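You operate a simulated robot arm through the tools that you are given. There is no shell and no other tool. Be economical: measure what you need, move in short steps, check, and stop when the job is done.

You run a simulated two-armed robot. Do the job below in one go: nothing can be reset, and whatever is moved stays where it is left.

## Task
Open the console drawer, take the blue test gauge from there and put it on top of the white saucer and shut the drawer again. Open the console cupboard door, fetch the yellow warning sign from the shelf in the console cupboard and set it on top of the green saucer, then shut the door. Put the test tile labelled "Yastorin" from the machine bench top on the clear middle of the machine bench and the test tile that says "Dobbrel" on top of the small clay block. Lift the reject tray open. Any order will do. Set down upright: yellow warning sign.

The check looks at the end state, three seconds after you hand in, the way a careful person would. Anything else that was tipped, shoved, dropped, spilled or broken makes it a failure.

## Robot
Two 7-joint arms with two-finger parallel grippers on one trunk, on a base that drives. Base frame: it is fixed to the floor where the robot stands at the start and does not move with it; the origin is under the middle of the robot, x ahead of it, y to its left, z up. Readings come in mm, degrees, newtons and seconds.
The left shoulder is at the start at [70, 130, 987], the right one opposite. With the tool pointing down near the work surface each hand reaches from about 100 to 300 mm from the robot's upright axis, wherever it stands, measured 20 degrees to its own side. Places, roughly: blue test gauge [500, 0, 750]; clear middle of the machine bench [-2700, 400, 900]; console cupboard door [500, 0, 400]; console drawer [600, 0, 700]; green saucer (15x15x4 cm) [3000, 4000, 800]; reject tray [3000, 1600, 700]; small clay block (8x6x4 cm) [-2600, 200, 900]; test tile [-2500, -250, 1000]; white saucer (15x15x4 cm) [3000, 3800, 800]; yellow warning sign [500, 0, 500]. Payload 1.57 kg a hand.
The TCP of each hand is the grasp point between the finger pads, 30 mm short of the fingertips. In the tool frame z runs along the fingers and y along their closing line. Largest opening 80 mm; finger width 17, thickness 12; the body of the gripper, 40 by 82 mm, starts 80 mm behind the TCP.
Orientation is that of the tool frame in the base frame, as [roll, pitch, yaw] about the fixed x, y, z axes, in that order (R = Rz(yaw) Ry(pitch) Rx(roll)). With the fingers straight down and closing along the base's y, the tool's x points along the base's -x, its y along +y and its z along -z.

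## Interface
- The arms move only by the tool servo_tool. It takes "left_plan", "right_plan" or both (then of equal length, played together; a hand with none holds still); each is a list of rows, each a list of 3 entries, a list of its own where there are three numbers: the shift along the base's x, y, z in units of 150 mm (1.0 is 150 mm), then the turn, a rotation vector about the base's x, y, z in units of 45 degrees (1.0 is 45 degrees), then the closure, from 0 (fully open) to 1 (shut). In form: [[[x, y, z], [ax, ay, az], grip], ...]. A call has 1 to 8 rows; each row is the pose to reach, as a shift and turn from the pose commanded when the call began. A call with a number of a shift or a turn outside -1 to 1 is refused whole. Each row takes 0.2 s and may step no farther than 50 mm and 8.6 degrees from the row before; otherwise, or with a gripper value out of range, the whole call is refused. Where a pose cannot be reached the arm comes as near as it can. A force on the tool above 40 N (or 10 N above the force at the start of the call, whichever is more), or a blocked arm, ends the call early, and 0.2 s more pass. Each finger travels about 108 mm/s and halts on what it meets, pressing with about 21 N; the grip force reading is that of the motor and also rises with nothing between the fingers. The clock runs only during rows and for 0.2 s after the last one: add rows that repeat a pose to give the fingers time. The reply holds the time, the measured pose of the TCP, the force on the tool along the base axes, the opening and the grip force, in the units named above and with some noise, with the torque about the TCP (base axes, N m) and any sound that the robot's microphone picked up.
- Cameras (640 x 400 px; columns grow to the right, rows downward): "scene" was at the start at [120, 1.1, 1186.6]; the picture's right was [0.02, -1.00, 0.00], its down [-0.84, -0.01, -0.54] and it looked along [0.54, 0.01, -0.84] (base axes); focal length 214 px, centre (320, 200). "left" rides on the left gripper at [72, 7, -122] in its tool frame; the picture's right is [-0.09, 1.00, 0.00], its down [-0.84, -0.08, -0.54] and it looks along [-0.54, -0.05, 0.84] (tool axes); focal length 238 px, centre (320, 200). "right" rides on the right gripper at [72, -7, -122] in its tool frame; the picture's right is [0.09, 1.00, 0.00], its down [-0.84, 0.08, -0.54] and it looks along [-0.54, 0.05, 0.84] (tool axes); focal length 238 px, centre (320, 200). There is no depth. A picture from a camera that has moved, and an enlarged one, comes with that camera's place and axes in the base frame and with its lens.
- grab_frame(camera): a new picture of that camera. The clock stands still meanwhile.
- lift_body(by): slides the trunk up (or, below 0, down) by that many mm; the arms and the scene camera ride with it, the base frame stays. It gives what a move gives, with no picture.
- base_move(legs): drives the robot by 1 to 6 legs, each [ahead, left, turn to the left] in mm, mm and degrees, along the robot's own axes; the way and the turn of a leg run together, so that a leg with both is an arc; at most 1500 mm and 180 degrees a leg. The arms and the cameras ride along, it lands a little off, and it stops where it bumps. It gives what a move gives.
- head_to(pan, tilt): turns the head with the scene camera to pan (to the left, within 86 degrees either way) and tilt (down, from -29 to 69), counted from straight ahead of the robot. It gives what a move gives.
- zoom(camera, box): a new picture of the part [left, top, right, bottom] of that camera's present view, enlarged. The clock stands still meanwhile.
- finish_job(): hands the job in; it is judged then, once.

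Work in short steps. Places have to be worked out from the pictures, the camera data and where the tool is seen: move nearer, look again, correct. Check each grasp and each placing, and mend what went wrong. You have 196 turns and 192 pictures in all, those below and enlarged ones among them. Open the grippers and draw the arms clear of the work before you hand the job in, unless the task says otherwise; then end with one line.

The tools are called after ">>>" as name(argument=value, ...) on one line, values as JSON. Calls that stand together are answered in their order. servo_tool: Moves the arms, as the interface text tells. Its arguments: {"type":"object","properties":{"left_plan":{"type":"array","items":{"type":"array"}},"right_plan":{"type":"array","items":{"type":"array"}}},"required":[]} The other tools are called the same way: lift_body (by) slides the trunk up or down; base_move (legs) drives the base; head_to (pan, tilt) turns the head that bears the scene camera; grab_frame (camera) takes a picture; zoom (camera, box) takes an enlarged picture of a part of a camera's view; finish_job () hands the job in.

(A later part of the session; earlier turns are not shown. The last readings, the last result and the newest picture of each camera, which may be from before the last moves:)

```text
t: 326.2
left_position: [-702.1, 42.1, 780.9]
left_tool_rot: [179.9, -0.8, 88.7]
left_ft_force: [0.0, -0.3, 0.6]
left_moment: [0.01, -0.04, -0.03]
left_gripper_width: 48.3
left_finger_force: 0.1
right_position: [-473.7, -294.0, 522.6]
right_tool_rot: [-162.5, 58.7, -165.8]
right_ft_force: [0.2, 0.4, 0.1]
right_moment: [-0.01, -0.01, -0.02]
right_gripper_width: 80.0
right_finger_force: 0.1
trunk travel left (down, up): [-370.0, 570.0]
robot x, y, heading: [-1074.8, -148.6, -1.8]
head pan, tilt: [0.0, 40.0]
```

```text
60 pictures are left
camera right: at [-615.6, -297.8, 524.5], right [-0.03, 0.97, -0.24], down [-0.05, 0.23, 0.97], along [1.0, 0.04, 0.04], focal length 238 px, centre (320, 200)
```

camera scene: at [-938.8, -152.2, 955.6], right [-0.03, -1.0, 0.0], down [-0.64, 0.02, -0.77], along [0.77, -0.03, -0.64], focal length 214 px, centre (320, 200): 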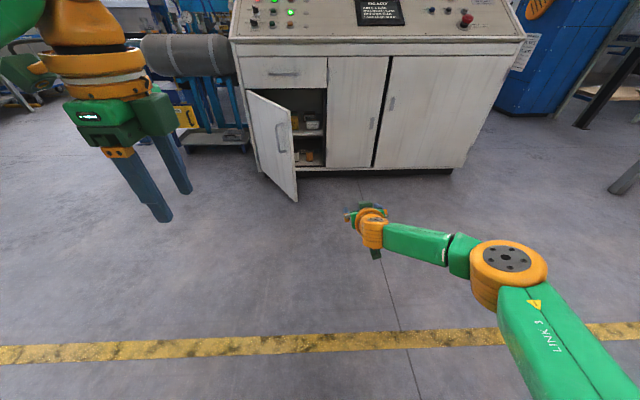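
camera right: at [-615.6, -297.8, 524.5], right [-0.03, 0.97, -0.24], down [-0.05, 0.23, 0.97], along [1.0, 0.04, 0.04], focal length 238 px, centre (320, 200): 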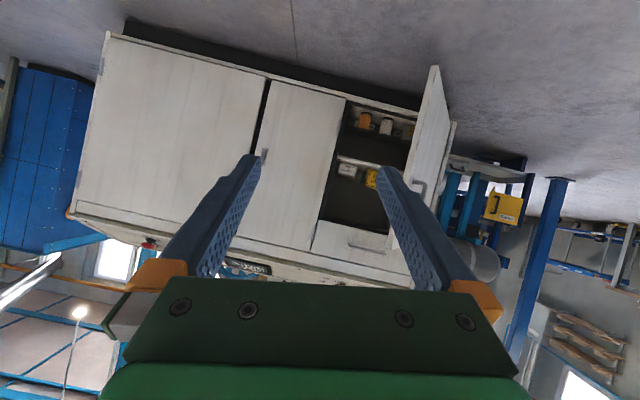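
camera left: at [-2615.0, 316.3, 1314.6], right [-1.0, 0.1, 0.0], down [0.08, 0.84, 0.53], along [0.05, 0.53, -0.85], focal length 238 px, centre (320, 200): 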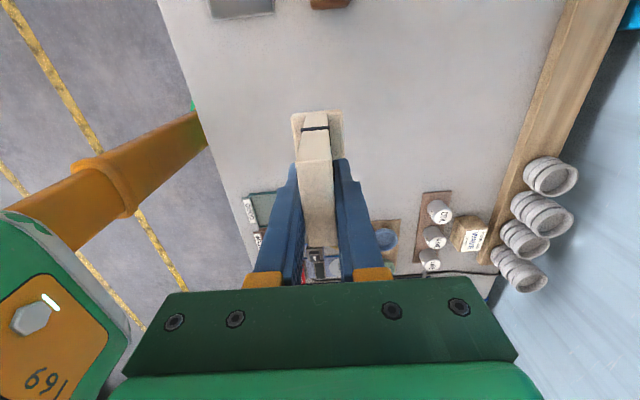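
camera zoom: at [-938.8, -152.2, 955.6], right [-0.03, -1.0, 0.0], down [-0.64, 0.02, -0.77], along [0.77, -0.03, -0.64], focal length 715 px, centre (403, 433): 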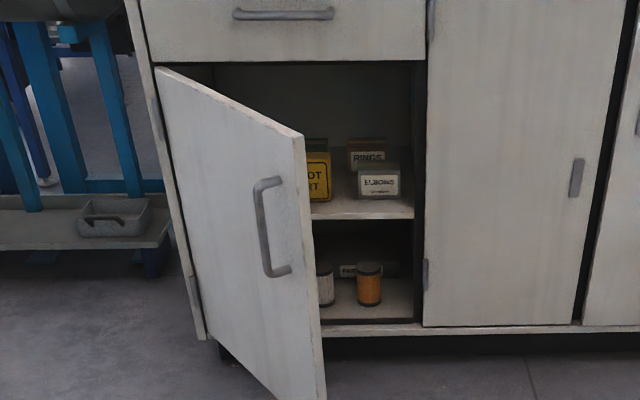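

The yellow sign stands on the upper shelf at about [510, −35], partly behind the door edge. I'll push the door further open from inside with the right hand by strafing left.

>>> base_move(legs=[[0, 150, 1.8], [690, 0, 0]])

>>> grab_frame(camera="scene")

```text
t: 331.1
left_position: [3.8, 209.9, 779.6]
left_tool_rot: [180.0, -0.8, 91.1]
left_ft_force: [0.2, 1.2, -0.8]
left_moment: [0.01, -0.02, -0.01]
left_gripper_width: 47.9
left_finger_force: 0.1
right_position: [246.2, -114.3, 522.8]
right_tool_rot: [-162.3, 58.7, -163.3]
right_ft_force: [0.5, 0.4, -0.1]
right_moment: [0.03, 0.02, 0.01]
right_gripper_width: 79.9
right_finger_force: 0.1
trunk travel left (down, up): [-370.0, 570.0]
robot x, y, heading: [-360.6, 4.2, 0.6]
head pan, tilt: [0.0, 40.0]
```

```text
59 pictures are left
camera scene: at [-224.4, 7.0, 955.6], right [0.01, -1.0, 0.0], down [-0.64, 0.0, -0.77], along [0.77, 0.0, -0.64], focal length 214 px, centre (320, 200)
```

scene: 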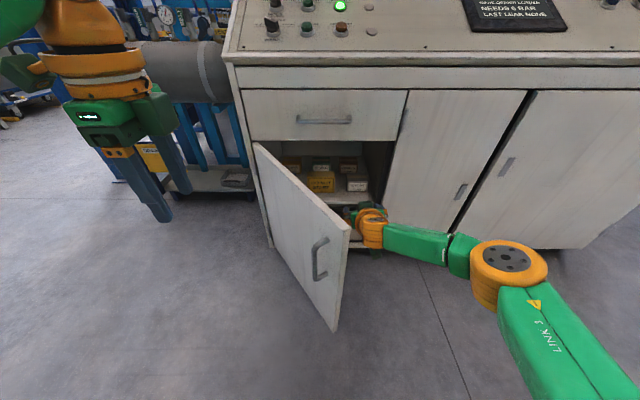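

Good. Close the fingers and strafe left to push the door wider.

>>> servo_tool(right_plan=[[[0, 0, 0], [0, 0, 0], 0.5], [[0, 0, 0], [0, 0, 0], 1], [[0, 0, 0], [0, 0, 0], 1]])

>>> base_move(legs=[[0, 270, 0]])

>>> grab_frame(camera="scene")

```text
t: 331.9
left_position: [3.5, 211.1, 779.9]
left_tool_rot: [180.0, -0.8, 91.1]
left_ft_force: [0.1, -0.6, -0.2]
left_moment: [0.0, 0.0, -0.02]
left_gripper_width: 47.8
left_finger_force: 0.1
right_position: [246.2, -113.6, 523.4]
right_tool_rot: [-162.4, 58.7, -163.3]
right_ft_force: [0.2, 0.2, 0.2]
right_moment: [0.02, 0.01, 0.0]
right_gripper_width: 0.0
right_finger_force: 20.8
trunk travel left (down, up): [-370.0, 570.0]
robot x, y, heading: [-360.0, 8.2, 0.5]
head pan, tilt: [0.0, 40.0]
```

```text
t: 333.8
left_position: [4.0, 479.9, 780.0]
left_tool_rot: [179.9, -0.7, 90.9]
left_ft_force: [0.8, 0.6, 0.0]
left_moment: [-0.04, -0.01, 0.01]
left_gripper_width: 48.1
left_finger_force: 0.0
right_position: [244.3, 152.7, 522.8]
right_tool_rot: [-162.3, 58.6, -163.7]
right_ft_force: [-0.1, 0.1, 1.0]
right_moment: [-0.03, 0.04, 0.02]
right_gripper_width: 0.0
right_finger_force: 21.1
trunk travel left (down, up): [-370.0, 570.0]
robot x, y, heading: [-362.9, 278.2, 0.3]
head pan, tilt: [0.0, 40.0]
```

```text
58 pictures are left
camera scene: at [-225.5, 276.6, 955.6], right [0.0, -1.0, 0.0], down [-0.64, 0.0, -0.77], along [0.77, 0.0, -0.64], focal length 214 px, centre (320, 200)
```

scene: 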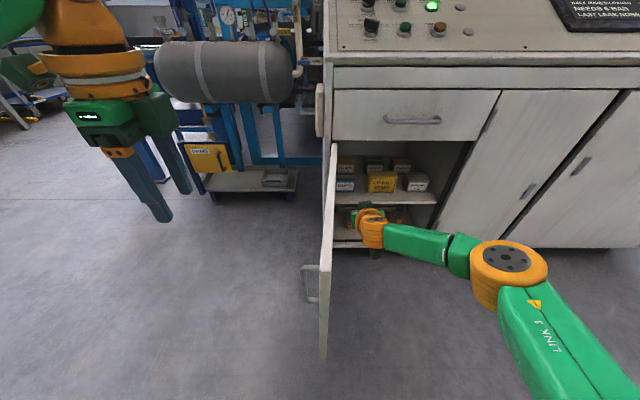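

The door is ~90° open. Zoom on the shelf.

>>> zoom(camera="scene", box=[325, 135, 455, 215])

>>> grab_frame(camera="right")

```text
4.92 times, centred on (390, 175) of scene
camera zoom: at [-225.5, 276.6, 955.6], right [0.0, -1.0, 0.0], down [-0.64, 0.0, -0.77], along [0.77, 0.0, -0.64], focal length 1056 px, centre (-25, 323)
```

zoom: 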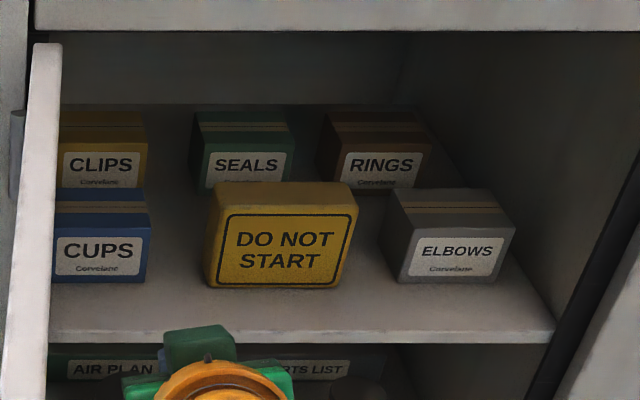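

```text
56 pictures are left
camera right: at [102.5, 142.3, 524.6], right [-0.07, 0.97, -0.24], down [-0.05, 0.23, 0.97], along [1.0, 0.08, 0.04], focal length 238 px, centre (320, 200)
```

right: 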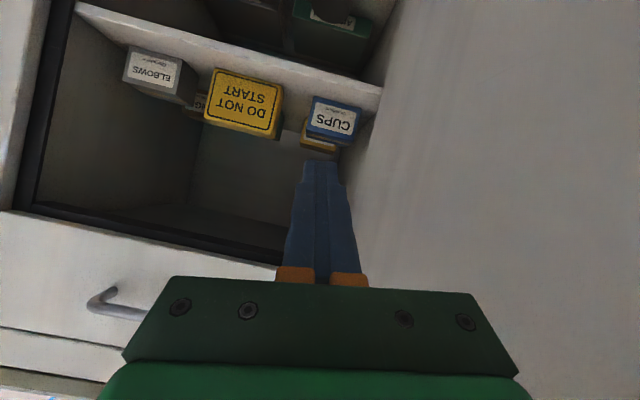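

The "DO NOT START" sign is a ~113×92×29 mm slab at x≈486–515, y≈20, shelf z≈395. I'll grip it across its thickness with the hand leaning ~32° back. First I'll push the door a bit past 90° to free space for the robot.

>>> base_move(legs=[[0, 190, 0]])

>>> grab_frame(camera="scene")

```text
t: 335.1
left_position: [2.7, 595.8, 780.5]
left_tool_rot: [-180.0, -0.8, 90.9]
left_ft_force: [-0.1, -0.7, -0.5]
left_moment: [-0.01, 0.0, 0.03]
left_gripper_width: 48.0
left_finger_force: 0.1
right_position: [243.8, 259.4, 520.8]
right_tool_rot: [-161.5, 58.3, -164.2]
right_ft_force: [0.1, -1.3, 0.1]
right_moment: [-0.01, 0.02, 0.06]
right_gripper_width: 0.0
right_finger_force: 21.0
trunk travel left (down, up): [-370.0, 570.0]
robot x, y, heading: [-358.2, 393.6, 0.1]
head pan, tilt: [0.0, 40.0]
stopped in leg 1: the force on the tool passed its limit at 105 N (the readings are from after the stop); the commanded pose is now the measured one
```

```text
55 pictures are left
camera scene: at [-225.5, 392.9, 955.6], right [0.0, -1.0, 0.0], down [-0.64, 0.0, -0.77], along [0.77, 0.0, -0.64], focal length 214 px, centre (320, 200)
```

scene: 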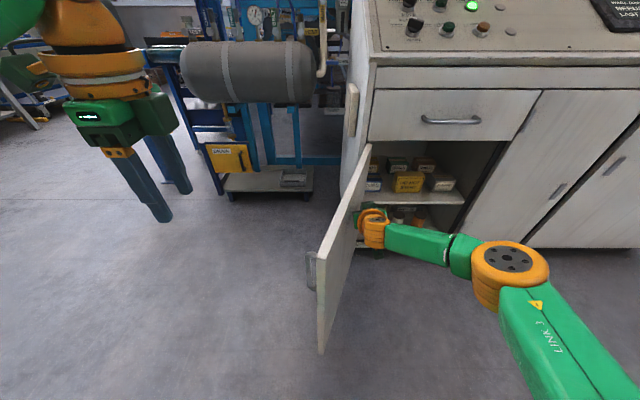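

The door is at its limit (~105°). I'll move back to the right, retreat a little, and reorient the right hand (closing fore-aft, leaning ~32°).

>>> base_move(legs=[[0, -390, 0], [-150, 0, 0]])

>>> servo_tool(right_plan=[[[-0.1, 0, 0.1], [0, 0.18, 0], 0.5], [[-0.2, 0, 0.2], [0, 0.36, 0], 0], [[-0.3, 0, 0.3], [0, 0.54, 0], 0], [[-0.4, 0, 0.4], [0, 0.72, 0], 0], [[-0.5, 0, 0.5], [0, 0.9, 0], 0]])

>>> servo_tool(right_plan=[[[0, 0, 0.1], [0, 0.18, 0], 0], [[0, 0, 0.2], [0, 0.36, 0], 0], [[0, 0, 0.2], [0, 0.36, 0.18], 0], [[0, 0, 0.2], [0, 0.36, 0.36], 0], [[0, 0, 0.2], [0, 0.36, 0.54], 0]])

>>> servo_tool(right_plan=[[[0, 0.05, 0], [0, 0, 0.18], 0], [[0, 0.1, 0], [0, 0, 0.36], 0], [[0.1, 0.15, 0], [0, 0, 0.54], 0], [[0.1, 0.2, 0], [0, 0, 0.72], 0], [[0.1, 0.25, 0], [0, 0, 0.9], 0]])

>>> grab_frame(camera="scene")

```text
t: 338.5
left_position: [-146.2, 209.1, 780.7]
left_tool_rot: [179.9, -0.8, 90.5]
left_ft_force: [1.3, -0.2, 0.3]
left_moment: [0.0, -0.02, -0.04]
left_gripper_width: 47.8
left_finger_force: 0.2
right_position: [92.1, -128.1, 521.6]
right_tool_rot: [-161.5, 58.4, -164.5]
right_ft_force: [0.1, -1.0, 0.1]
right_moment: [-0.03, 0.03, 0.01]
right_gripper_width: 0.0
right_finger_force: 20.4
trunk travel left (down, up): [-370.0, 570.0]
robot x, y, heading: [-513.4, 9.3, -0.4]
head pan, tilt: [0.0, 40.0]
```

```text
t: 339.7
left_position: [-146.9, 210.5, 778.9]
left_tool_rot: [-179.9, -0.8, 90.4]
left_ft_force: [0.9, 0.3, 0.5]
left_moment: [0.0, 0.01, 0.01]
left_gripper_width: 47.8
left_finger_force: 0.0
right_position: [18.5, -129.1, 596.3]
right_tool_rot: [-172.1, 18.4, -171.6]
right_ft_force: [-0.5, 0.1, -0.2]
right_moment: [0.02, 0.0, 0.0]
right_gripper_width: 80.3
right_finger_force: 0.1
trunk travel left (down, up): [-370.0, 570.0]
robot x, y, heading: [-508.4, 7.1, -0.1]
head pan, tilt: [0.0, 40.0]
```

```text
t: 340.9
left_position: [-145.4, 208.1, 779.7]
left_tool_rot: [180.0, -0.8, 90.5]
left_ft_force: [0.3, -0.5, 0.2]
left_moment: [-0.02, 0.0, 0.01]
left_gripper_width: 47.8
left_finger_force: 0.1
right_position: [-37.8, -120.2, 600.8]
right_tool_rot: [-175.9, 2.6, -158.5]
right_ft_force: [0.8, -0.1, 0.0]
right_moment: [0.01, -0.01, -0.01]
right_gripper_width: 80.1
right_finger_force: 0.0
right hand out of reach, approached as far as the arm can: row 1, 2, 3, 4, 5
trunk travel left (down, up): [-370.0, 570.0]
robot x, y, heading: [-509.9, 5.5, -0.2]
head pan, tilt: [0.0, 40.0]
```

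```text
t: 342.1
left_position: [-148.2, 208.6, 780.0]
left_tool_rot: [179.8, -0.9, 90.5]
left_ft_force: [-1.1, 0.2, 0.1]
left_moment: [0.03, -0.01, -0.04]
left_gripper_width: 47.7
left_finger_force: 0.0
right_position: [-106.2, -115.5, 587.6]
right_tool_rot: [-175.1, -0.2, -130.4]
right_ft_force: [-0.2, 0.1, -0.3]
right_moment: [0.03, -0.04, 0.0]
right_gripper_width: 79.7
right_finger_force: 0.0
right hand out of reach, approached as far as the arm can: row 2, 3, 4, 5
trunk travel left (down, up): [-370.0, 570.0]
robot x, y, heading: [-513.3, 9.6, -0.4]
head pan, tilt: [0.0, 40.0]
```

```text
54 pictures are left
camera scene: at [-376.9, 6.9, 955.8], right [-0.01, -1.0, 0.0], down [-0.64, 0.0, -0.77], along [0.77, 0.0, -0.64], focal length 214 px, centre (320, 200)
```

scene: 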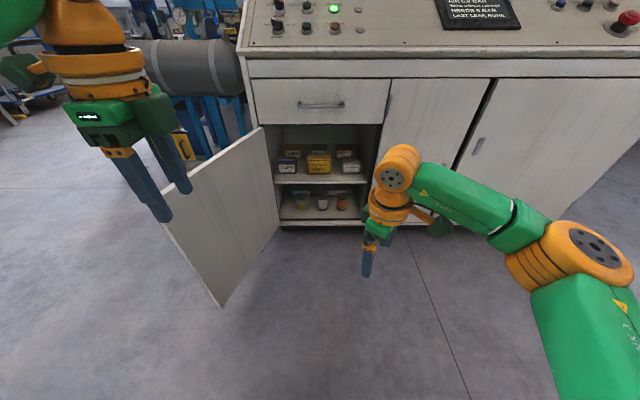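

Continue: yaw to −90 and then tilt forward ~32°.

>>> servo_tool(right_plan=[[[0.1, 0.05, 0], [0, 0, 0.18], 0], [[0.2, 0.1, 0], [0, 0, 0.36], 0], [[0.3, 0.15, 0], [0, 0, 0.54], 0], [[0.4, 0.2, 0], [0, 0, 0.72], 0], [[0.5, 0.25, 0], [0, 0, 0.9], 0]])

>>> servo_tool(right_plan=[[[0.2, 0.1, 0], [0, -0.18, 0], 0], [[0.4, 0.2, 0], [0, -0.36, 0], 0], [[0.6, 0.3, 0], [0, -0.54, 0], 0], [[0.8, 0.4, 0], [0, -0.71, 0], 0]])

>>> zoom(camera="scene", box=[260, 120, 400, 230])

>>> grab_frame(camera="right")

```text
t: 343.3
left_position: [-146.0, 210.6, 780.3]
left_tool_rot: [179.9, -0.7, 90.5]
left_ft_force: [-0.3, 0.3, -0.1]
left_moment: [-0.05, 0.0, 0.01]
left_gripper_width: 48.1
left_finger_force: 0.1
right_position: [-177.2, -38.2, 597.6]
right_tool_rot: [-166.9, -1.2, -97.1]
right_ft_force: [0.0, -0.4, -0.4]
right_moment: [0.01, 0.01, 0.01]
right_gripper_width: 80.3
right_finger_force: 0.0
right hand out of reach, approached as far as the arm can: row 1, 2, 3, 4, 5
trunk travel left (down, up): [-370.0, 570.0]
robot x, y, heading: [-510.4, 7.1, -0.5]
head pan, tilt: [0.0, 40.0]
```

```text
t: 344.3
left_position: [-145.8, 209.6, 780.1]
left_tool_rot: [180.0, -0.8, 90.6]
left_ft_force: [-0.1, 0.0, -0.4]
left_moment: [0.01, -0.04, 0.04]
left_gripper_width: 48.2
left_finger_force: 0.0
right_position: [-58.2, 23.9, 596.0]
right_tool_rot: [-135.0, 2.9, -96.6]
right_ft_force: [-0.1, 0.0, 0.6]
right_moment: [-0.02, -0.02, 0.02]
right_gripper_width: 79.8
right_finger_force: 0.1
trunk travel left (down, up): [-370.0, 570.0]
robot x, y, heading: [-511.5, 8.3, -0.2]
head pan, tilt: [0.0, 40.0]
```

```text
3.64 times, centred on (330, 175) of scene
camera zoom: at [-375.9, 8.3, 955.6], right [-0.01, -1.0, 0.0], down [-0.64, 0.0, -0.77], along [0.77, 0.0, -0.64], focal length 780 px, centre (284, 291)
```

zoom: 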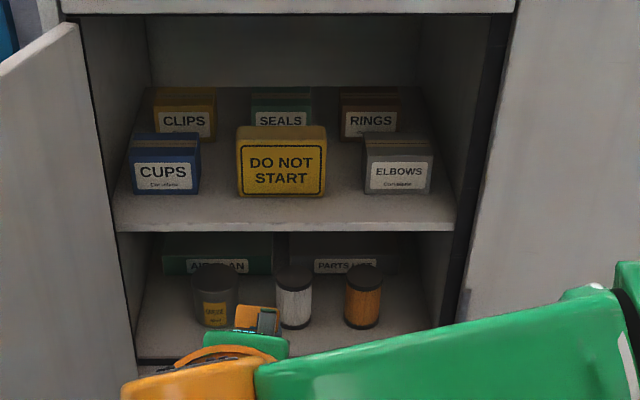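

```text
52 pictures are left
camera right: at [-149.2, -43.9, 684.4], right [-0.71, 0.02, -0.71], down [-0.34, 0.87, 0.37], along [0.62, 0.5, -0.6], focal length 238 px, centre (320, 200)
```

right: 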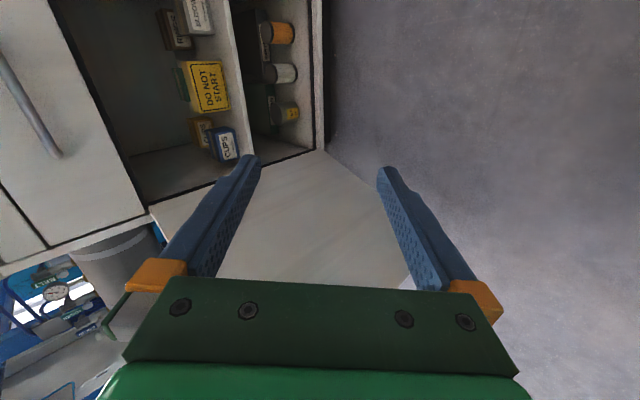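

I'll correct the tilt toward ~33°, drive ahead 330 mm and re-measure from close by.

>>> servo_tool(right_plan=[[[0, 0, 0], [0, 0.14, 0.07], 0], [[0, 0, 0], [0, 0.27, 0.14], 0]])

>>> base_move(legs=[[330, -15, 0]])

>>> grab_frame(camera="right")

>>> grab_frame(camera="scene")

```text
t: 344.9
left_position: [-145.1, 208.5, 780.5]
left_tool_rot: [-180.0, -0.8, 90.6]
left_ft_force: [0.0, 0.1, 0.2]
left_moment: [0.03, -0.01, 0.01]
left_gripper_width: 48.0
left_finger_force: 0.1
right_position: [-59.1, 23.5, 596.3]
right_tool_rot: [-141.4, 2.2, -93.8]
right_ft_force: [-0.7, 0.1, 0.1]
right_moment: [-0.02, -0.03, -0.02]
right_gripper_width: 79.9
right_finger_force: 0.1
right hand out of reach, approached as far as the arm can: row 2
trunk travel left (down, up): [-370.0, 570.0]
robot x, y, heading: [-512.2, 8.6, -0.4]
head pan, tilt: [0.0, 40.0]
```

```text
t: 347.1
left_position: [178.6, 195.1, 779.4]
left_tool_rot: [-179.9, -0.8, 90.9]
left_ft_force: [-1.4, 0.2, -0.3]
left_moment: [-0.03, 0.02, -0.03]
left_gripper_width: 48.2
left_finger_force: 0.1
right_position: [267.5, 9.7, 596.1]
right_tool_rot: [-141.4, 2.1, -93.4]
right_ft_force: [0.0, 0.2, -0.4]
right_moment: [0.0, -0.01, 0.01]
right_gripper_width: 79.9
right_finger_force: 0.1
trunk travel left (down, up): [-370.0, 570.0]
robot x, y, heading: [-185.2, -6.3, 0.1]
head pan, tilt: [0.0, 40.0]
```

```text
51 pictures are left
camera right: at [191.9, -62.1, 693.9], right [-0.78, -0.02, -0.62], down [-0.35, 0.84, 0.41], along [0.52, 0.53, -0.67], focal length 238 px, centre (320, 200)
```

right: 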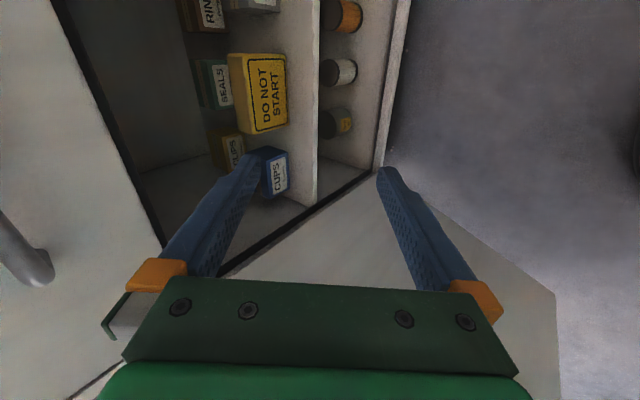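

```text
50 pictures are left
camera scene: at [-49.2, -7.0, 955.6], right [0.0, -1.0, 0.0], down [-0.64, 0.0, -0.77], along [0.77, 0.0, -0.64], focal length 214 px, centre (320, 200)
```

scene: 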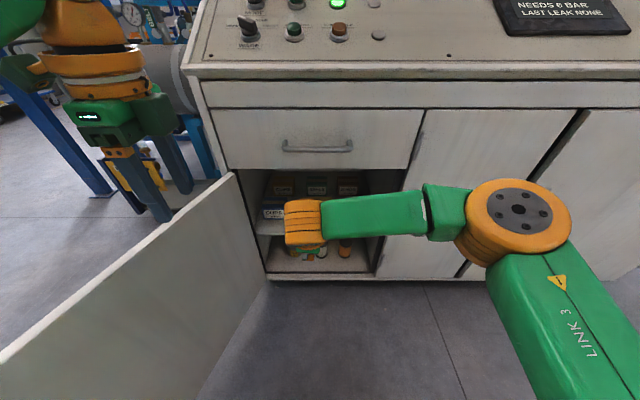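

Consistent estimate: sign front face x≈508, back ≈547, y≈1, z 384–468. I'll set tilt ≈33°, retract the left hand, and move to a start pose 120 mm back along the finger axis ([457, 1, 544]).

>>> servo_tool(right_plan=[[[0.05, 0, 0], [0, 0.06, 0.04], 0], [[0.1, 0, 0], [0, 0.125, 0.075], 0], [[0.1, 0, 0], [0, 0.125, 0.075], 0]], left_plan=[[[-0.2, -0.1, 0], [0, 0, 0], 0.4], [[-0.4, -0.2, 0], [0, 0, 0], 0.4], [[-0.55, -0.3, 0], [0, 0, 0], 0.4]])

>>> base_move(legs=[[175, -9, 0]])

>>> lift_body(by=-52)

>>> grab_frame(camera="right")

>>> grab_frame(camera="scene")

```text
t: 347.9
left_position: [97.5, 153.1, 783.1]
left_tool_rot: [179.9, -0.8, 90.8]
left_ft_force: [0.6, 0.6, -1.0]
left_moment: [0.01, 0.01, 0.0]
left_gripper_width: 48.0
left_finger_force: 0.0
right_position: [266.9, 8.9, 596.8]
right_tool_rot: [-141.4, 2.1, -93.5]
right_ft_force: [-0.8, 0.4, -0.4]
right_moment: [0.02, 0.01, -0.03]
right_gripper_width: 80.1
right_finger_force: 0.0
right hand out of reach, approached as far as the arm can: row 1, 2, 3
trunk travel left (down, up): [-370.0, 570.0]
robot x, y, heading: [-185.0, -5.8, 0.3]
head pan, tilt: [0.0, 40.0]
```

```text
t: 349.4
left_position: [263.4, 146.0, 781.9]
left_tool_rot: [179.7, -0.8, 91.3]
left_ft_force: [-1.5, 0.0, 0.2]
left_moment: [0.01, 0.0, 0.01]
left_gripper_width: 48.1
left_finger_force: 0.1
right_position: [429.4, 5.8, 592.2]
right_tool_rot: [-142.4, 1.9, -92.7]
right_ft_force: [-21.5, -2.3, -12.9]
right_moment: [0.01, -1.08, 0.1]
right_gripper_width: 57.3
right_finger_force: 0.0
trunk travel left (down, up): [-370.0, 570.0]
robot x, y, heading: [-14.5, -14.3, 0.4]
head pan, tilt: [0.0, 40.0]
stopped in leg 1: the force on the tool passed its limit at 44 N (the readings are from after the stop); the commanded pose is now the measured one
```

```text
t: 350.3
left_position: [265.2, 147.5, 730.8]
left_tool_rot: [180.0, -0.8, 91.1]
left_ft_force: [0.0, 0.5, -0.9]
left_moment: [0.0, -0.01, -0.04]
left_gripper_width: 47.9
left_finger_force: 0.1
right_position: [433.6, 7.0, 541.0]
right_tool_rot: [-142.1, 2.0, -92.9]
right_ft_force: [-0.1, -0.2, 0.6]
right_moment: [0.0, 0.01, -0.03]
right_gripper_width: 79.9
right_finger_force: 0.2
trunk travel left (down, up): [-318.0, 622.0]
robot x, y, heading: [-17.6, -13.4, 0.4]
head pan, tilt: [0.0, 40.0]
```

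```text
49 pictures are left
camera right: at [359.5, -67.1, 640.0], right [-0.79, -0.03, -0.61], down [-0.35, 0.84, 0.41], along [0.5, 0.54, -0.67], focal length 238 px, centre (320, 200)
```

right: 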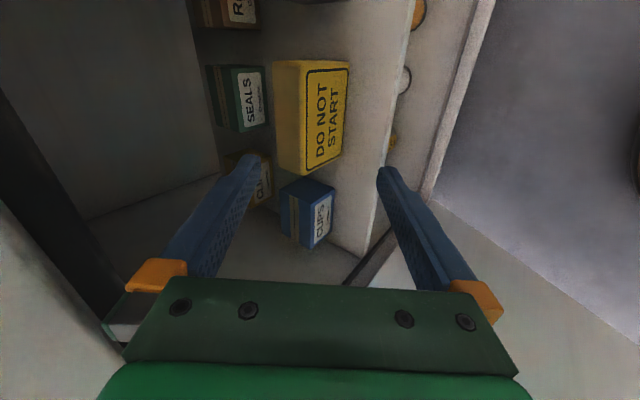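

```text
48 pictures are left
camera scene: at [119.9, -14.5, 903.6], right [0.01, -1.0, 0.0], down [-0.64, 0.0, -0.77], along [0.77, 0.0, -0.64], focal length 214 px, centre (320, 200)
```

scene: 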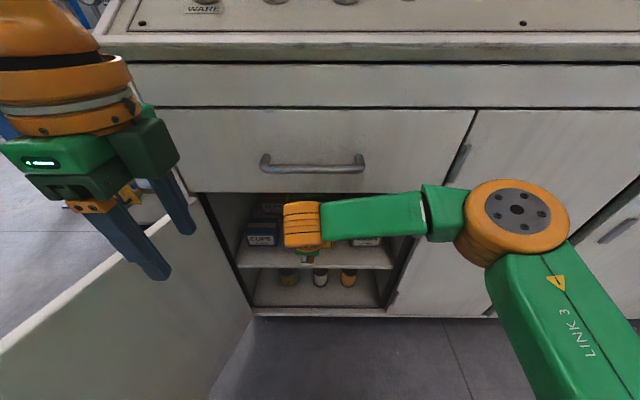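

Sign now measured at x≈511–549, y≈−6, z 384–468. I'll move to 40 mm before the grasp along the finger axis, trying to reduce the tilt by 5°.

>>> servo_tool(right_plan=[[[0.15, -0.03, -0.15], [0, 0.04, 0.03], 0], [[0.3, -0.06, -0.3], [0, 0.08, 0.05], 0], [[0.43, -0.08, -0.45], [0, 0.11, 0.06], 0]])

>>> grab_frame(camera="right")

```text
t: 351.1
left_position: [266.0, 147.3, 731.5]
left_tool_rot: [179.9, -0.8, 91.2]
left_ft_force: [0.3, -0.2, 0.3]
left_moment: [-0.01, -0.02, -0.03]
left_gripper_width: 47.9
left_finger_force: 0.1
right_position: [448.9, 1.9, 526.4]
right_tool_rot: [-143.3, 2.0, -91.9]
right_ft_force: [-0.3, 0.0, -0.9]
right_moment: [0.03, -0.02, 0.0]
right_gripper_width: 79.9
right_finger_force: 0.0
right hand out of reach, approached as far as the arm can: row 1, 2, 3
trunk travel left (down, up): [-318.0, 622.0]
robot x, y, heading: [-15.9, -14.9, 0.3]
head pan, tilt: [0.0, 40.0]
```

```text
47 pictures are left
camera right: at [378.5, -71.9, 626.3], right [-0.8, -0.04, -0.6], down [-0.36, 0.84, 0.42], along [0.48, 0.55, -0.69], focal length 238 px, centre (320, 200)
```

right: 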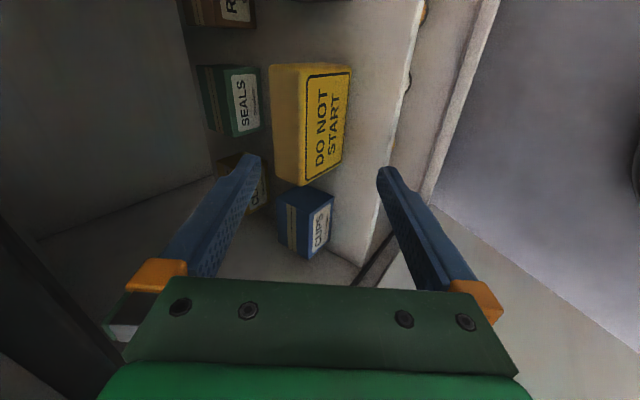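

The arm is at a joint limit there, so I'll use rigid trunk and base motions: lower 45, then ahead ~48.

>>> lift_body(by=-47)

>>> base_move(legs=[[46, -7, 0]])

>>> grab_frame(camera="right")

```text
t: 352.0
left_position: [266.0, 146.7, 683.3]
left_tool_rot: [180.0, -0.9, 91.2]
left_ft_force: [-0.3, -1.2, -0.8]
left_moment: [0.0, 0.01, -0.01]
left_gripper_width: 48.1
left_finger_force: 0.0
right_position: [449.3, 2.2, 479.5]
right_tool_rot: [-143.3, 2.0, -91.9]
right_ft_force: [0.0, -0.3, -1.4]
right_moment: [0.02, 0.0, -0.03]
right_gripper_width: 79.8
right_finger_force: 0.0
trunk travel left (down, up): [-271.0, 669.0]
robot x, y, heading: [-16.2, -13.7, 0.2]
head pan, tilt: [0.0, 40.0]
```

```text
t: 352.9
left_position: [310.3, 140.6, 683.6]
left_tool_rot: [180.0, -0.8, 91.2]
left_ft_force: [0.2, 0.6, -0.2]
left_moment: [-0.02, 0.02, -0.03]
left_gripper_width: 47.9
left_finger_force: 0.0
right_position: [492.9, -4.6, 478.5]
right_tool_rot: [-143.4, 2.0, -92.0]
right_ft_force: [0.3, 0.4, 0.4]
right_moment: [-0.03, -0.01, 0.02]
right_gripper_width: 80.0
right_finger_force: 0.1
trunk travel left (down, up): [-271.0, 669.0]
robot x, y, heading: [25.2, -20.9, 0.4]
head pan, tilt: [0.0, 40.0]
```

```text
46 pictures are left
camera right: at [424.2, -78.6, 579.1], right [-0.8, -0.04, -0.6], down [-0.36, 0.84, 0.42], along [0.48, 0.55, -0.69], focal length 238 px, centre (320, 200)
```

right: 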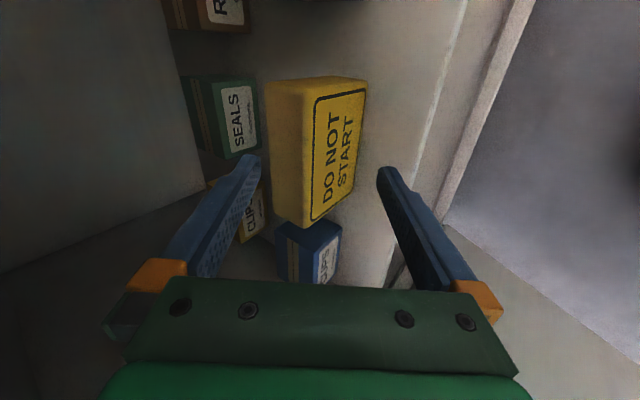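

Sign sits between the finger lines (x 509–547). Continue along the finger axis: alternating base +14 and trunk −18.

>>> base_move(legs=[[14, -6, 0]])

>>> lift_body(by=-18)

>>> grab_frame(camera="right")

```text
t: 353.7
left_position: [327.0, 133.7, 683.9]
left_tool_rot: [-180.0, -0.9, 91.2]
left_ft_force: [-0.3, -0.2, -0.6]
left_moment: [-0.01, 0.02, 0.02]
left_gripper_width: 47.9
left_finger_force: 0.0
right_position: [508.6, -10.7, 479.2]
right_tool_rot: [-143.4, 2.0, -91.9]
right_ft_force: [0.3, -0.4, -0.2]
right_moment: [-0.04, -0.01, 0.0]
right_gripper_width: 79.8
right_finger_force: 0.1
trunk travel left (down, up): [-271.0, 669.0]
robot x, y, heading: [40.4, -28.9, 0.2]
head pan, tilt: [0.0, 40.0]
```

```text
t: 354.4
left_position: [325.6, 133.5, 665.9]
left_tool_rot: [-179.9, -0.8, 91.2]
left_ft_force: [0.0, 0.7, 0.2]
left_moment: [-0.02, -0.01, 0.0]
left_gripper_width: 48.1
left_finger_force: 0.0
right_position: [507.8, -10.2, 460.5]
right_tool_rot: [-143.3, 2.0, -92.0]
right_ft_force: [-0.3, -1.1, -0.6]
right_moment: [0.0, 0.01, -0.02]
right_gripper_width: 80.3
right_finger_force: 0.0
trunk travel left (down, up): [-253.0, 687.0]
robot x, y, heading: [43.6, -28.5, 0.4]
head pan, tilt: [0.0, 40.0]
```

```text
45 pictures are left
camera right: at [438.3, -84.7, 561.3], right [-0.8, -0.04, -0.6], down [-0.36, 0.84, 0.42], along [0.48, 0.55, -0.69], focal length 238 px, centre (320, 200)
```

right: 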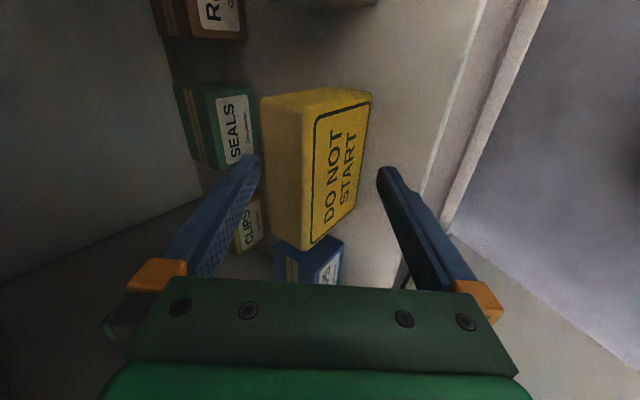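

Centred. Another step: base +9, trunk −12, then close.

>>> base_move(legs=[[9, 0, 0]])

>>> lift_body(by=-13)

>>> grab_frame(camera="right")

```text
t: 355.1
left_position: [336.7, 133.7, 665.2]
left_tool_rot: [180.0, -0.9, 91.2]
left_ft_force: [-0.7, 0.2, 0.5]
left_moment: [-0.02, 0.0, -0.01]
left_gripper_width: 47.7
left_finger_force: 0.0
right_position: [517.3, -11.2, 461.8]
right_tool_rot: [-143.4, 1.9, -92.0]
right_ft_force: [0.4, -0.2, -0.2]
right_moment: [0.02, 0.03, 0.02]
right_gripper_width: 79.7
right_finger_force: 0.0
trunk travel left (down, up): [-253.0, 687.0]
robot x, y, heading: [50.0, -27.8, 0.5]
head pan, tilt: [0.0, 40.0]
```

```text
t: 355.7
left_position: [335.7, 133.0, 652.4]
left_tool_rot: [179.9, -0.8, 91.2]
left_ft_force: [-0.6, 0.1, 0.3]
left_moment: [-0.04, 0.01, 0.0]
left_gripper_width: 47.9
left_finger_force: 0.1
right_position: [517.0, -12.1, 448.6]
right_tool_rot: [-143.2, 2.0, -91.9]
right_ft_force: [3.0, -1.1, 12.0]
right_moment: [-0.09, -0.58, 0.01]
right_gripper_width: 79.9
right_finger_force: 0.0
trunk travel left (down, up): [-240.0, 700.0]
robot x, y, heading: [55.6, -29.1, 0.1]
head pan, tilt: [0.0, 40.0]
```

```text
44 pictures are left
camera right: at [446.9, -84.8, 550.0], right [-0.8, -0.04, -0.6], down [-0.36, 0.84, 0.42], along [0.48, 0.55, -0.68], focal length 238 px, centre (320, 200)
```

right: 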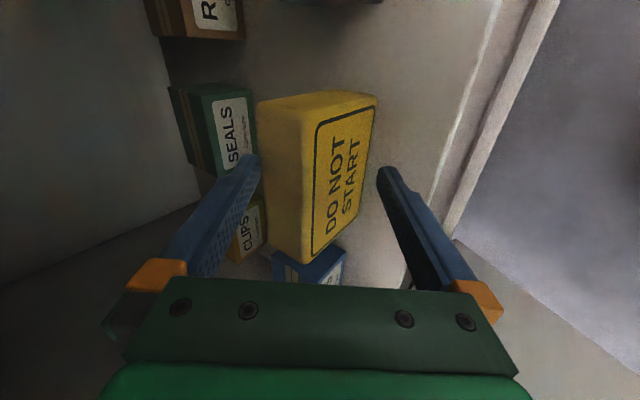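

The rear finger just touches the back top edge (12 N). Raise 6, move +8 ahead, then lower again.

>>> lift_body(by=6)

>>> base_move(legs=[[9, 0, 0]])

>>> lift_body(by=-12)

>>> grab_frame(camera="right")

```text
t: 356.2
left_position: [335.3, 134.0, 658.5]
left_tool_rot: [-180.0, -0.7, 91.1]
left_ft_force: [0.1, -0.9, -0.5]
left_moment: [0.0, 0.01, 0.02]
left_gripper_width: 48.1
left_finger_force: 0.1
right_position: [517.0, -10.5, 454.6]
right_tool_rot: [-143.3, 1.9, -92.0]
right_ft_force: [0.7, -0.3, 0.4]
right_moment: [0.01, -0.01, 0.0]
right_gripper_width: 79.9
right_finger_force: 0.0
trunk travel left (down, up): [-246.0, 694.0]
robot x, y, heading: [54.5, -31.7, 0.4]
head pan, tilt: [0.0, 40.0]
```

```text
t: 357.0
left_position: [344.1, 132.5, 657.8]
left_tool_rot: [-179.9, -0.8, 91.2]
left_ft_force: [0.6, -1.0, 0.7]
left_moment: [0.02, 0.03, 0.0]
left_gripper_width: 47.7
left_finger_force: 0.0
right_position: [527.0, -11.5, 453.3]
right_tool_rot: [-143.4, 2.0, -92.0]
right_ft_force: [0.2, 0.5, 0.0]
right_moment: [0.0, 0.02, 0.03]
right_gripper_width: 79.8
right_finger_force: 0.1
trunk travel left (down, up): [-246.0, 694.0]
robot x, y, heading: [63.8, -29.4, 0.2]
head pan, tilt: [0.0, 40.0]
```

```text
t: 357.6
left_position: [344.7, 133.1, 646.8]
left_tool_rot: [180.0, -0.9, 91.2]
left_ft_force: [0.0, 0.4, 0.3]
left_moment: [-0.02, -0.02, -0.02]
left_gripper_width: 48.3
left_finger_force: 0.0
right_position: [527.5, -11.7, 442.0]
right_tool_rot: [-143.4, 2.0, -92.0]
right_ft_force: [2.2, 0.4, 1.0]
right_moment: [0.04, -0.04, -0.02]
right_gripper_width: 80.0
right_finger_force: 0.1
trunk travel left (down, up): [-234.0, 706.0]
robot x, y, heading: [61.3, -24.9, 0.3]
head pan, tilt: [0.0, 40.0]
```

```text
43 pictures are left
camera right: at [456.6, -84.9, 542.2], right [-0.8, -0.04, -0.6], down [-0.36, 0.84, 0.42], along [0.48, 0.55, -0.69], focal length 238 px, centre (320, 200)
```

right: 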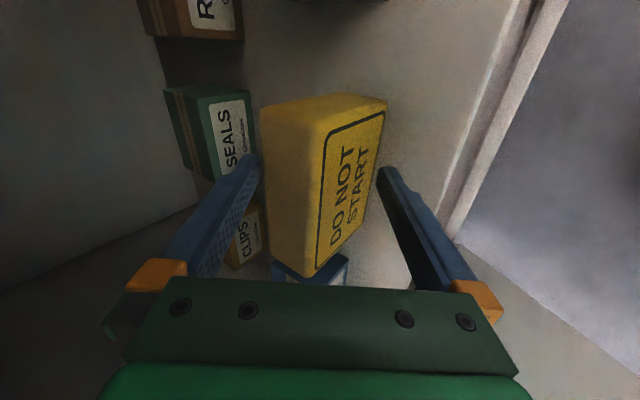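

Both fingers straddle the sign. Close gradually.

>>> servo_tool(right_plan=[[[0, 0, 0], [0, 0, 0], 0.15], [[0, 0, 0], [0, 0, 0], 0.3], [[0, 0, 0], [0, 0, 0], 0.45], [[0, 0, 0], [0, 0, 0], 0.6], [[0, 0, 0], [0, 0, 0], 0.8], [[0, 0, 0], [0, 0, 0], 1], [[0, 0, 0], [0, 0, 0], 1]])

>>> grab_frame(camera="right")

```text
t: 359.2
left_position: [342.8, 133.9, 647.8]
left_tool_rot: [179.8, -0.8, 91.1]
left_ft_force: [-0.1, 0.5, 0.0]
left_moment: [0.0, -0.04, 0.03]
left_gripper_width: 48.3
left_finger_force: 0.1
right_position: [525.8, -10.4, 443.9]
right_tool_rot: [-143.2, 2.0, -92.0]
right_ft_force: [0.6, 2.1, 13.5]
right_moment: [0.08, 0.2, -0.01]
right_gripper_width: 65.0
right_finger_force: 20.8
trunk travel left (down, up): [-234.0, 706.0]
robot x, y, heading: [64.1, -25.8, 0.3]
head pan, tilt: [0.0, 40.0]
```

```text
42 pictures are left
camera right: at [455.4, -84.6, 543.6], right [-0.8, -0.04, -0.6], down [-0.36, 0.84, 0.42], along [0.48, 0.55, -0.68], focal length 238 px, centre (320, 200)
```

right: 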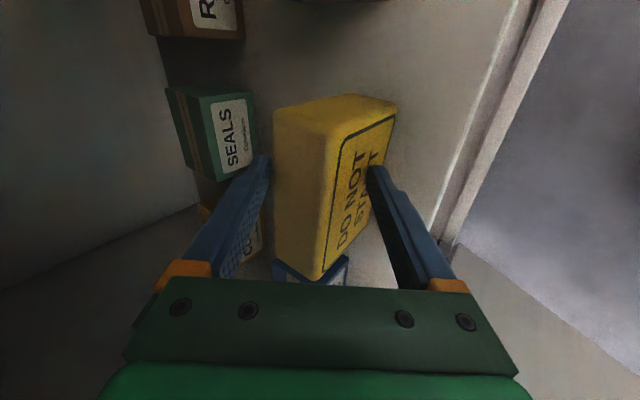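

The sign is pinned against the shelf by the tilt mismatch (65 mm). A small lift should let it rotate into the pads; try 12 mm.

>>> lift_body(by=12)

>>> grab_frame(camera="right")

```text
t: 359.8
left_position: [343.0, 133.3, 659.4]
left_tool_rot: [179.8, -0.7, 91.2]
left_ft_force: [-1.1, -0.4, 0.0]
left_moment: [-0.03, -0.01, 0.02]
left_gripper_width: 47.8
left_finger_force: 0.1
right_position: [525.4, -11.7, 454.6]
right_tool_rot: [-143.2, 2.0, -92.0]
right_ft_force: [-4.5, 0.1, 7.7]
right_moment: [-0.1, 0.24, -0.01]
right_gripper_width: 52.2
right_finger_force: 20.7
trunk travel left (down, up): [-246.0, 694.0]
robot x, y, heading: [63.6, -26.4, 0.3]
head pan, tilt: [0.0, 40.0]
```

```text
41 pictures are left
camera right: at [455.5, -85.0, 555.3], right [-0.8, -0.04, -0.6], down [-0.36, 0.84, 0.42], along [0.48, 0.55, -0.68], focal length 238 px, centre (320, 200)
```

right: 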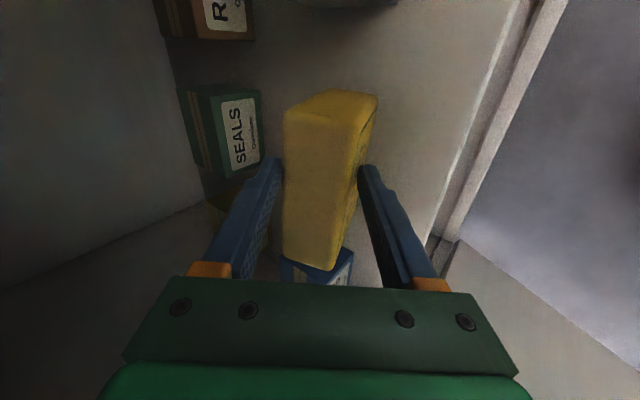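

It is rotating into alignment (now 52 mm). Lift a little more.

>>> lift_body(by=12)

>>> servo_tool(right_plan=[[[0, 0, 0], [0, 0, 0], 1], [[0, 0, 0], [0, 0, 0], 1]])

>>> grab_frame(camera="right")

```text
t: 360.4
left_position: [344.8, 133.3, 670.0]
left_tool_rot: [179.9, -0.8, 91.1]
left_ft_force: [-0.4, -0.1, -0.6]
left_moment: [0.02, -0.04, 0.0]
left_gripper_width: 48.0
left_finger_force: 0.1
right_position: [526.8, -11.5, 464.5]
right_tool_rot: [-143.3, 1.9, -92.0]
right_ft_force: [-0.8, 0.4, -2.1]
right_moment: [-0.02, 0.07, 0.0]
right_gripper_width: 44.5
right_finger_force: 20.9
trunk travel left (down, up): [-258.0, 682.0]
robot x, y, heading: [59.4, -32.9, 0.1]
head pan, tilt: [0.0, 40.0]
```

```text
t: 361.0
left_position: [343.9, 134.0, 669.5]
left_tool_rot: [-179.9, -0.8, 91.2]
left_ft_force: [0.9, 0.2, -0.1]
left_moment: [-0.01, 0.01, 0.0]
left_gripper_width: 47.9
left_finger_force: 0.1
right_position: [526.3, -10.4, 465.7]
right_tool_rot: [-143.5, 2.1, -92.0]
right_ft_force: [-0.1, -0.9, -2.1]
right_moment: [-0.06, 0.05, 0.01]
right_gripper_width: 44.4
right_finger_force: 20.9
trunk travel left (down, up): [-258.0, 682.0]
robot x, y, heading: [67.8, -28.0, 0.4]
head pan, tilt: [0.0, 40.0]
```

```text
40 pictures are left
camera right: at [456.8, -84.8, 566.1], right [-0.8, -0.04, -0.6], down [-0.36, 0.84, 0.42], along [0.48, 0.55, -0.69], focal length 238 px, centre (320, 200)
```

right: 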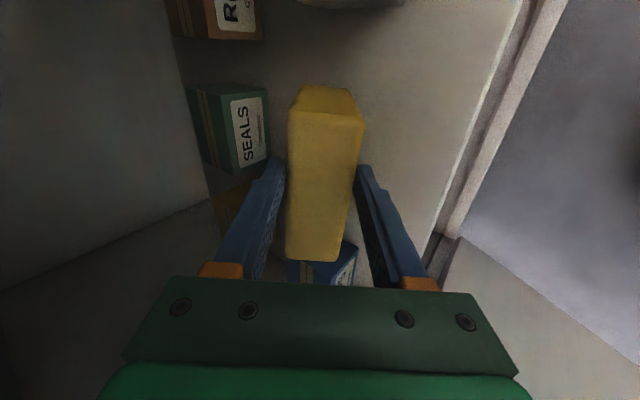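

The sign is free and aligned in the grip (44 mm, ~2 N). Raise 15 mm and back straight out.

>>> lift_body(by=12)

>>> base_move(legs=[[-200, 0, 0], [-350, 0, 0]])

>>> grab_frame(camera="scene")

```text
t: 361.6
left_position: [345.6, 134.2, 683.0]
left_tool_rot: [-179.9, -0.8, 91.2]
left_ft_force: [0.0, -1.1, 0.3]
left_moment: [-0.05, -0.01, -0.01]
left_gripper_width: 47.8
left_finger_force: 0.1
right_position: [526.7, -10.0, 477.1]
right_tool_rot: [-143.4, 2.1, -92.0]
right_ft_force: [0.3, -0.2, -1.7]
right_moment: [-0.01, 0.11, -0.01]
right_gripper_width: 44.5
right_finger_force: 20.7
trunk travel left (down, up): [-270.0, 670.0]
robot x, y, heading: [64.3, -30.9, 0.2]
head pan, tilt: [0.0, 40.0]
```

```text
t: 365.1
left_position: [-210.6, 130.4, 682.0]
left_tool_rot: [179.9, -0.8, 91.8]
left_ft_force: [0.1, 0.4, -0.1]
left_moment: [-0.01, 0.02, 0.01]
left_gripper_width: 47.9
left_finger_force: 0.1
right_position: [-24.9, -12.7, 478.0]
right_tool_rot: [-143.4, 2.1, -91.5]
right_ft_force: [-0.4, 1.0, -2.1]
right_moment: [-0.03, 0.03, -0.01]
right_gripper_width: 44.4
right_finger_force: 21.2
trunk travel left (down, up): [-270.0, 670.0]
robot x, y, heading: [-487.9, -32.0, 1.1]
head pan, tilt: [0.0, 40.0]
```

```text
39 pictures are left
camera scene: at [-354.4, -31.6, 855.6], right [0.02, -1.0, 0.0], down [-0.64, -0.01, -0.77], along [0.77, 0.01, -0.64], focal length 214 px, centre (320, 200)
```

scene: 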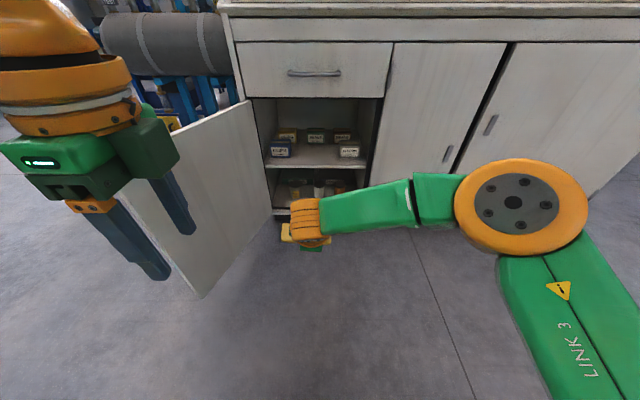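

Sign is out and the shelf boxes are undisturbed. I'll deliver the sign first with the right hand and close the door afterwards with free hands. Raise the trunk and bring the right hand toward vertical (~15° lean), in line with its shoulder.

>>> lift_body(by=395)

>>> servo_tool(right_plan=[[[0, -0.2, 0], [0, 0.1, 0], 1], [[0, -0.4, 0], [0, 0.2, 0], 1], [[0, -0.6, 0], [0, 0.3, 0], 1], [[0, -0.75, 0], [0, 0.4, 0], 1], [[0, -0.9, 0], [0, 0.5, 0], 1]])

>>> grab_frame(camera="right")

```text
t: 368.9
left_position: [-208.8, 130.4, 1077.1]
left_tool_rot: [179.9, -0.8, 91.6]
left_ft_force: [-0.1, 0.1, -0.5]
left_moment: [0.0, 0.02, 0.0]
left_gripper_width: 48.0
left_finger_force: 0.0
right_position: [-26.1, -12.3, 872.2]
right_tool_rot: [-143.4, 2.0, -91.4]
right_ft_force: [-0.5, 0.1, -2.0]
right_moment: [-0.01, 0.07, 0.03]
right_gripper_width: 44.6
right_finger_force: 21.0
trunk travel left (down, up): [-665.0, 275.0]
robot x, y, heading: [-491.0, -36.2, 0.8]
head pan, tilt: [0.0, 40.0]
```

```text
t: 370.1
left_position: [-211.1, 127.2, 1079.0]
left_tool_rot: [179.8, -1.0, 91.7]
left_ft_force: [-0.7, -0.5, -0.9]
left_moment: [0.02, -0.01, 0.01]
left_gripper_width: 48.1
left_finger_force: 0.0
right_position: [-126.0, -172.9, 834.5]
right_tool_rot: [-158.7, -1.1, -94.6]
right_ft_force: [-2.0, -0.2, -1.4]
right_moment: [0.01, -0.01, 0.02]
right_gripper_width: 44.8
right_finger_force: 21.5
right hand out of reach, approached as far as the arm can: row 1, 2, 3, 4, 5
trunk travel left (down, up): [-665.0, 275.0]
robot x, y, heading: [-493.5, -32.9, 0.8]
head pan, tilt: [0.0, 40.0]
```

```text
38 pictures are left
camera right: at [-170.1, -239.2, 952.3], right [-0.93, -0.02, -0.36], down [-0.2, 0.86, 0.46], along [0.3, 0.5, -0.81], focal length 238 px, centre (320, 200)
```

right: 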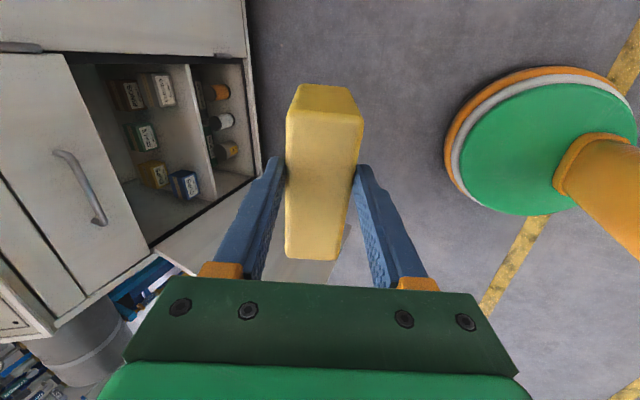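

Tilt is ~21° and the sign is held squarely. Drive to the cart.

>>> base_move(legs=[[-150, 0, 0], [0, 0, 89.2], [1480, 0, 0], [1480, 0, 0], [0, -1500, 0], [0, -1500, 0]])

>>> base_move(legs=[[0, -540, 0]])

>>> head_to(pan=0, tilt=35)

>>> grab_frame(camera="scene")

```text
t: 403.3
left_position: [2303.7, 3120.5, 1077.2]
left_tool_rot: [179.9, -0.9, 178.1]
left_ft_force: [-0.2, 0.2, -0.8]
left_moment: [0.04, 0.02, 0.02]
left_gripper_width: 48.1
left_finger_force: 0.1
right_position: [2607.8, 3186.9, 832.5]
right_tool_rot: [-158.8, -1.3, -8.1]
right_ft_force: [-0.9, -0.9, -1.5]
right_moment: [-0.01, -0.04, 0.0]
right_gripper_width: 44.4
right_finger_force: 21.2
trunk travel left (down, up): [-665.0, 275.0]
robot x, y, heading: [2449.9, 2827.8, 87.4]
head pan, tilt: [0.0, 40.0]
```

```text
t: 406.5
left_position: [2853.3, 3093.6, 1078.0]
left_tool_rot: [-180.0, -0.7, 178.2]
left_ft_force: [1.4, 0.2, -0.1]
left_moment: [0.0, 0.0, 0.0]
left_gripper_width: 47.9
left_finger_force: 0.0
right_position: [3156.9, 3158.9, 833.5]
right_tool_rot: [-158.8, -1.3, -8.1]
right_ft_force: [-1.1, 0.0, -2.0]
right_moment: [-0.04, -0.07, 0.0]
right_gripper_width: 44.6
right_finger_force: 20.5
trunk travel left (down, up): [-665.0, 275.0]
robot x, y, heading: [3003.8, 2804.1, 87.1]
head pan, tilt: [0.0, 40.0]
```

```text
t: 407.1
left_position: [2853.2, 3094.3, 1077.8]
left_tool_rot: [180.0, -0.7, 178.1]
left_ft_force: [-0.3, 0.0, -0.5]
left_moment: [0.03, -0.03, -0.01]
left_gripper_width: 47.8
left_finger_force: 0.0
right_position: [3158.3, 3158.6, 833.5]
right_tool_rot: [-158.8, -1.2, -8.2]
right_ft_force: [0.2, 0.0, -1.8]
right_moment: [-0.06, 0.0, -0.01]
right_gripper_width: 44.8
right_finger_force: 21.6
trunk travel left (down, up): [-665.0, 275.0]
robot x, y, heading: [3003.6, 2801.7, 87.1]
head pan, tilt: [0.0, 35.0]
```

```text
37 pictures are left
camera scene: at [3006.8, 2942.0, 1258.1], right [1.0, -0.05, 0.0], down [-0.03, -0.57, -0.82], along [0.04, 0.82, -0.57], focal length 214 px, centre (320, 200)
```

scene: 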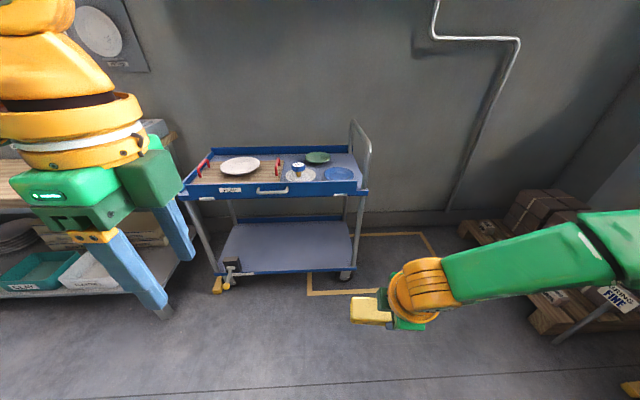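

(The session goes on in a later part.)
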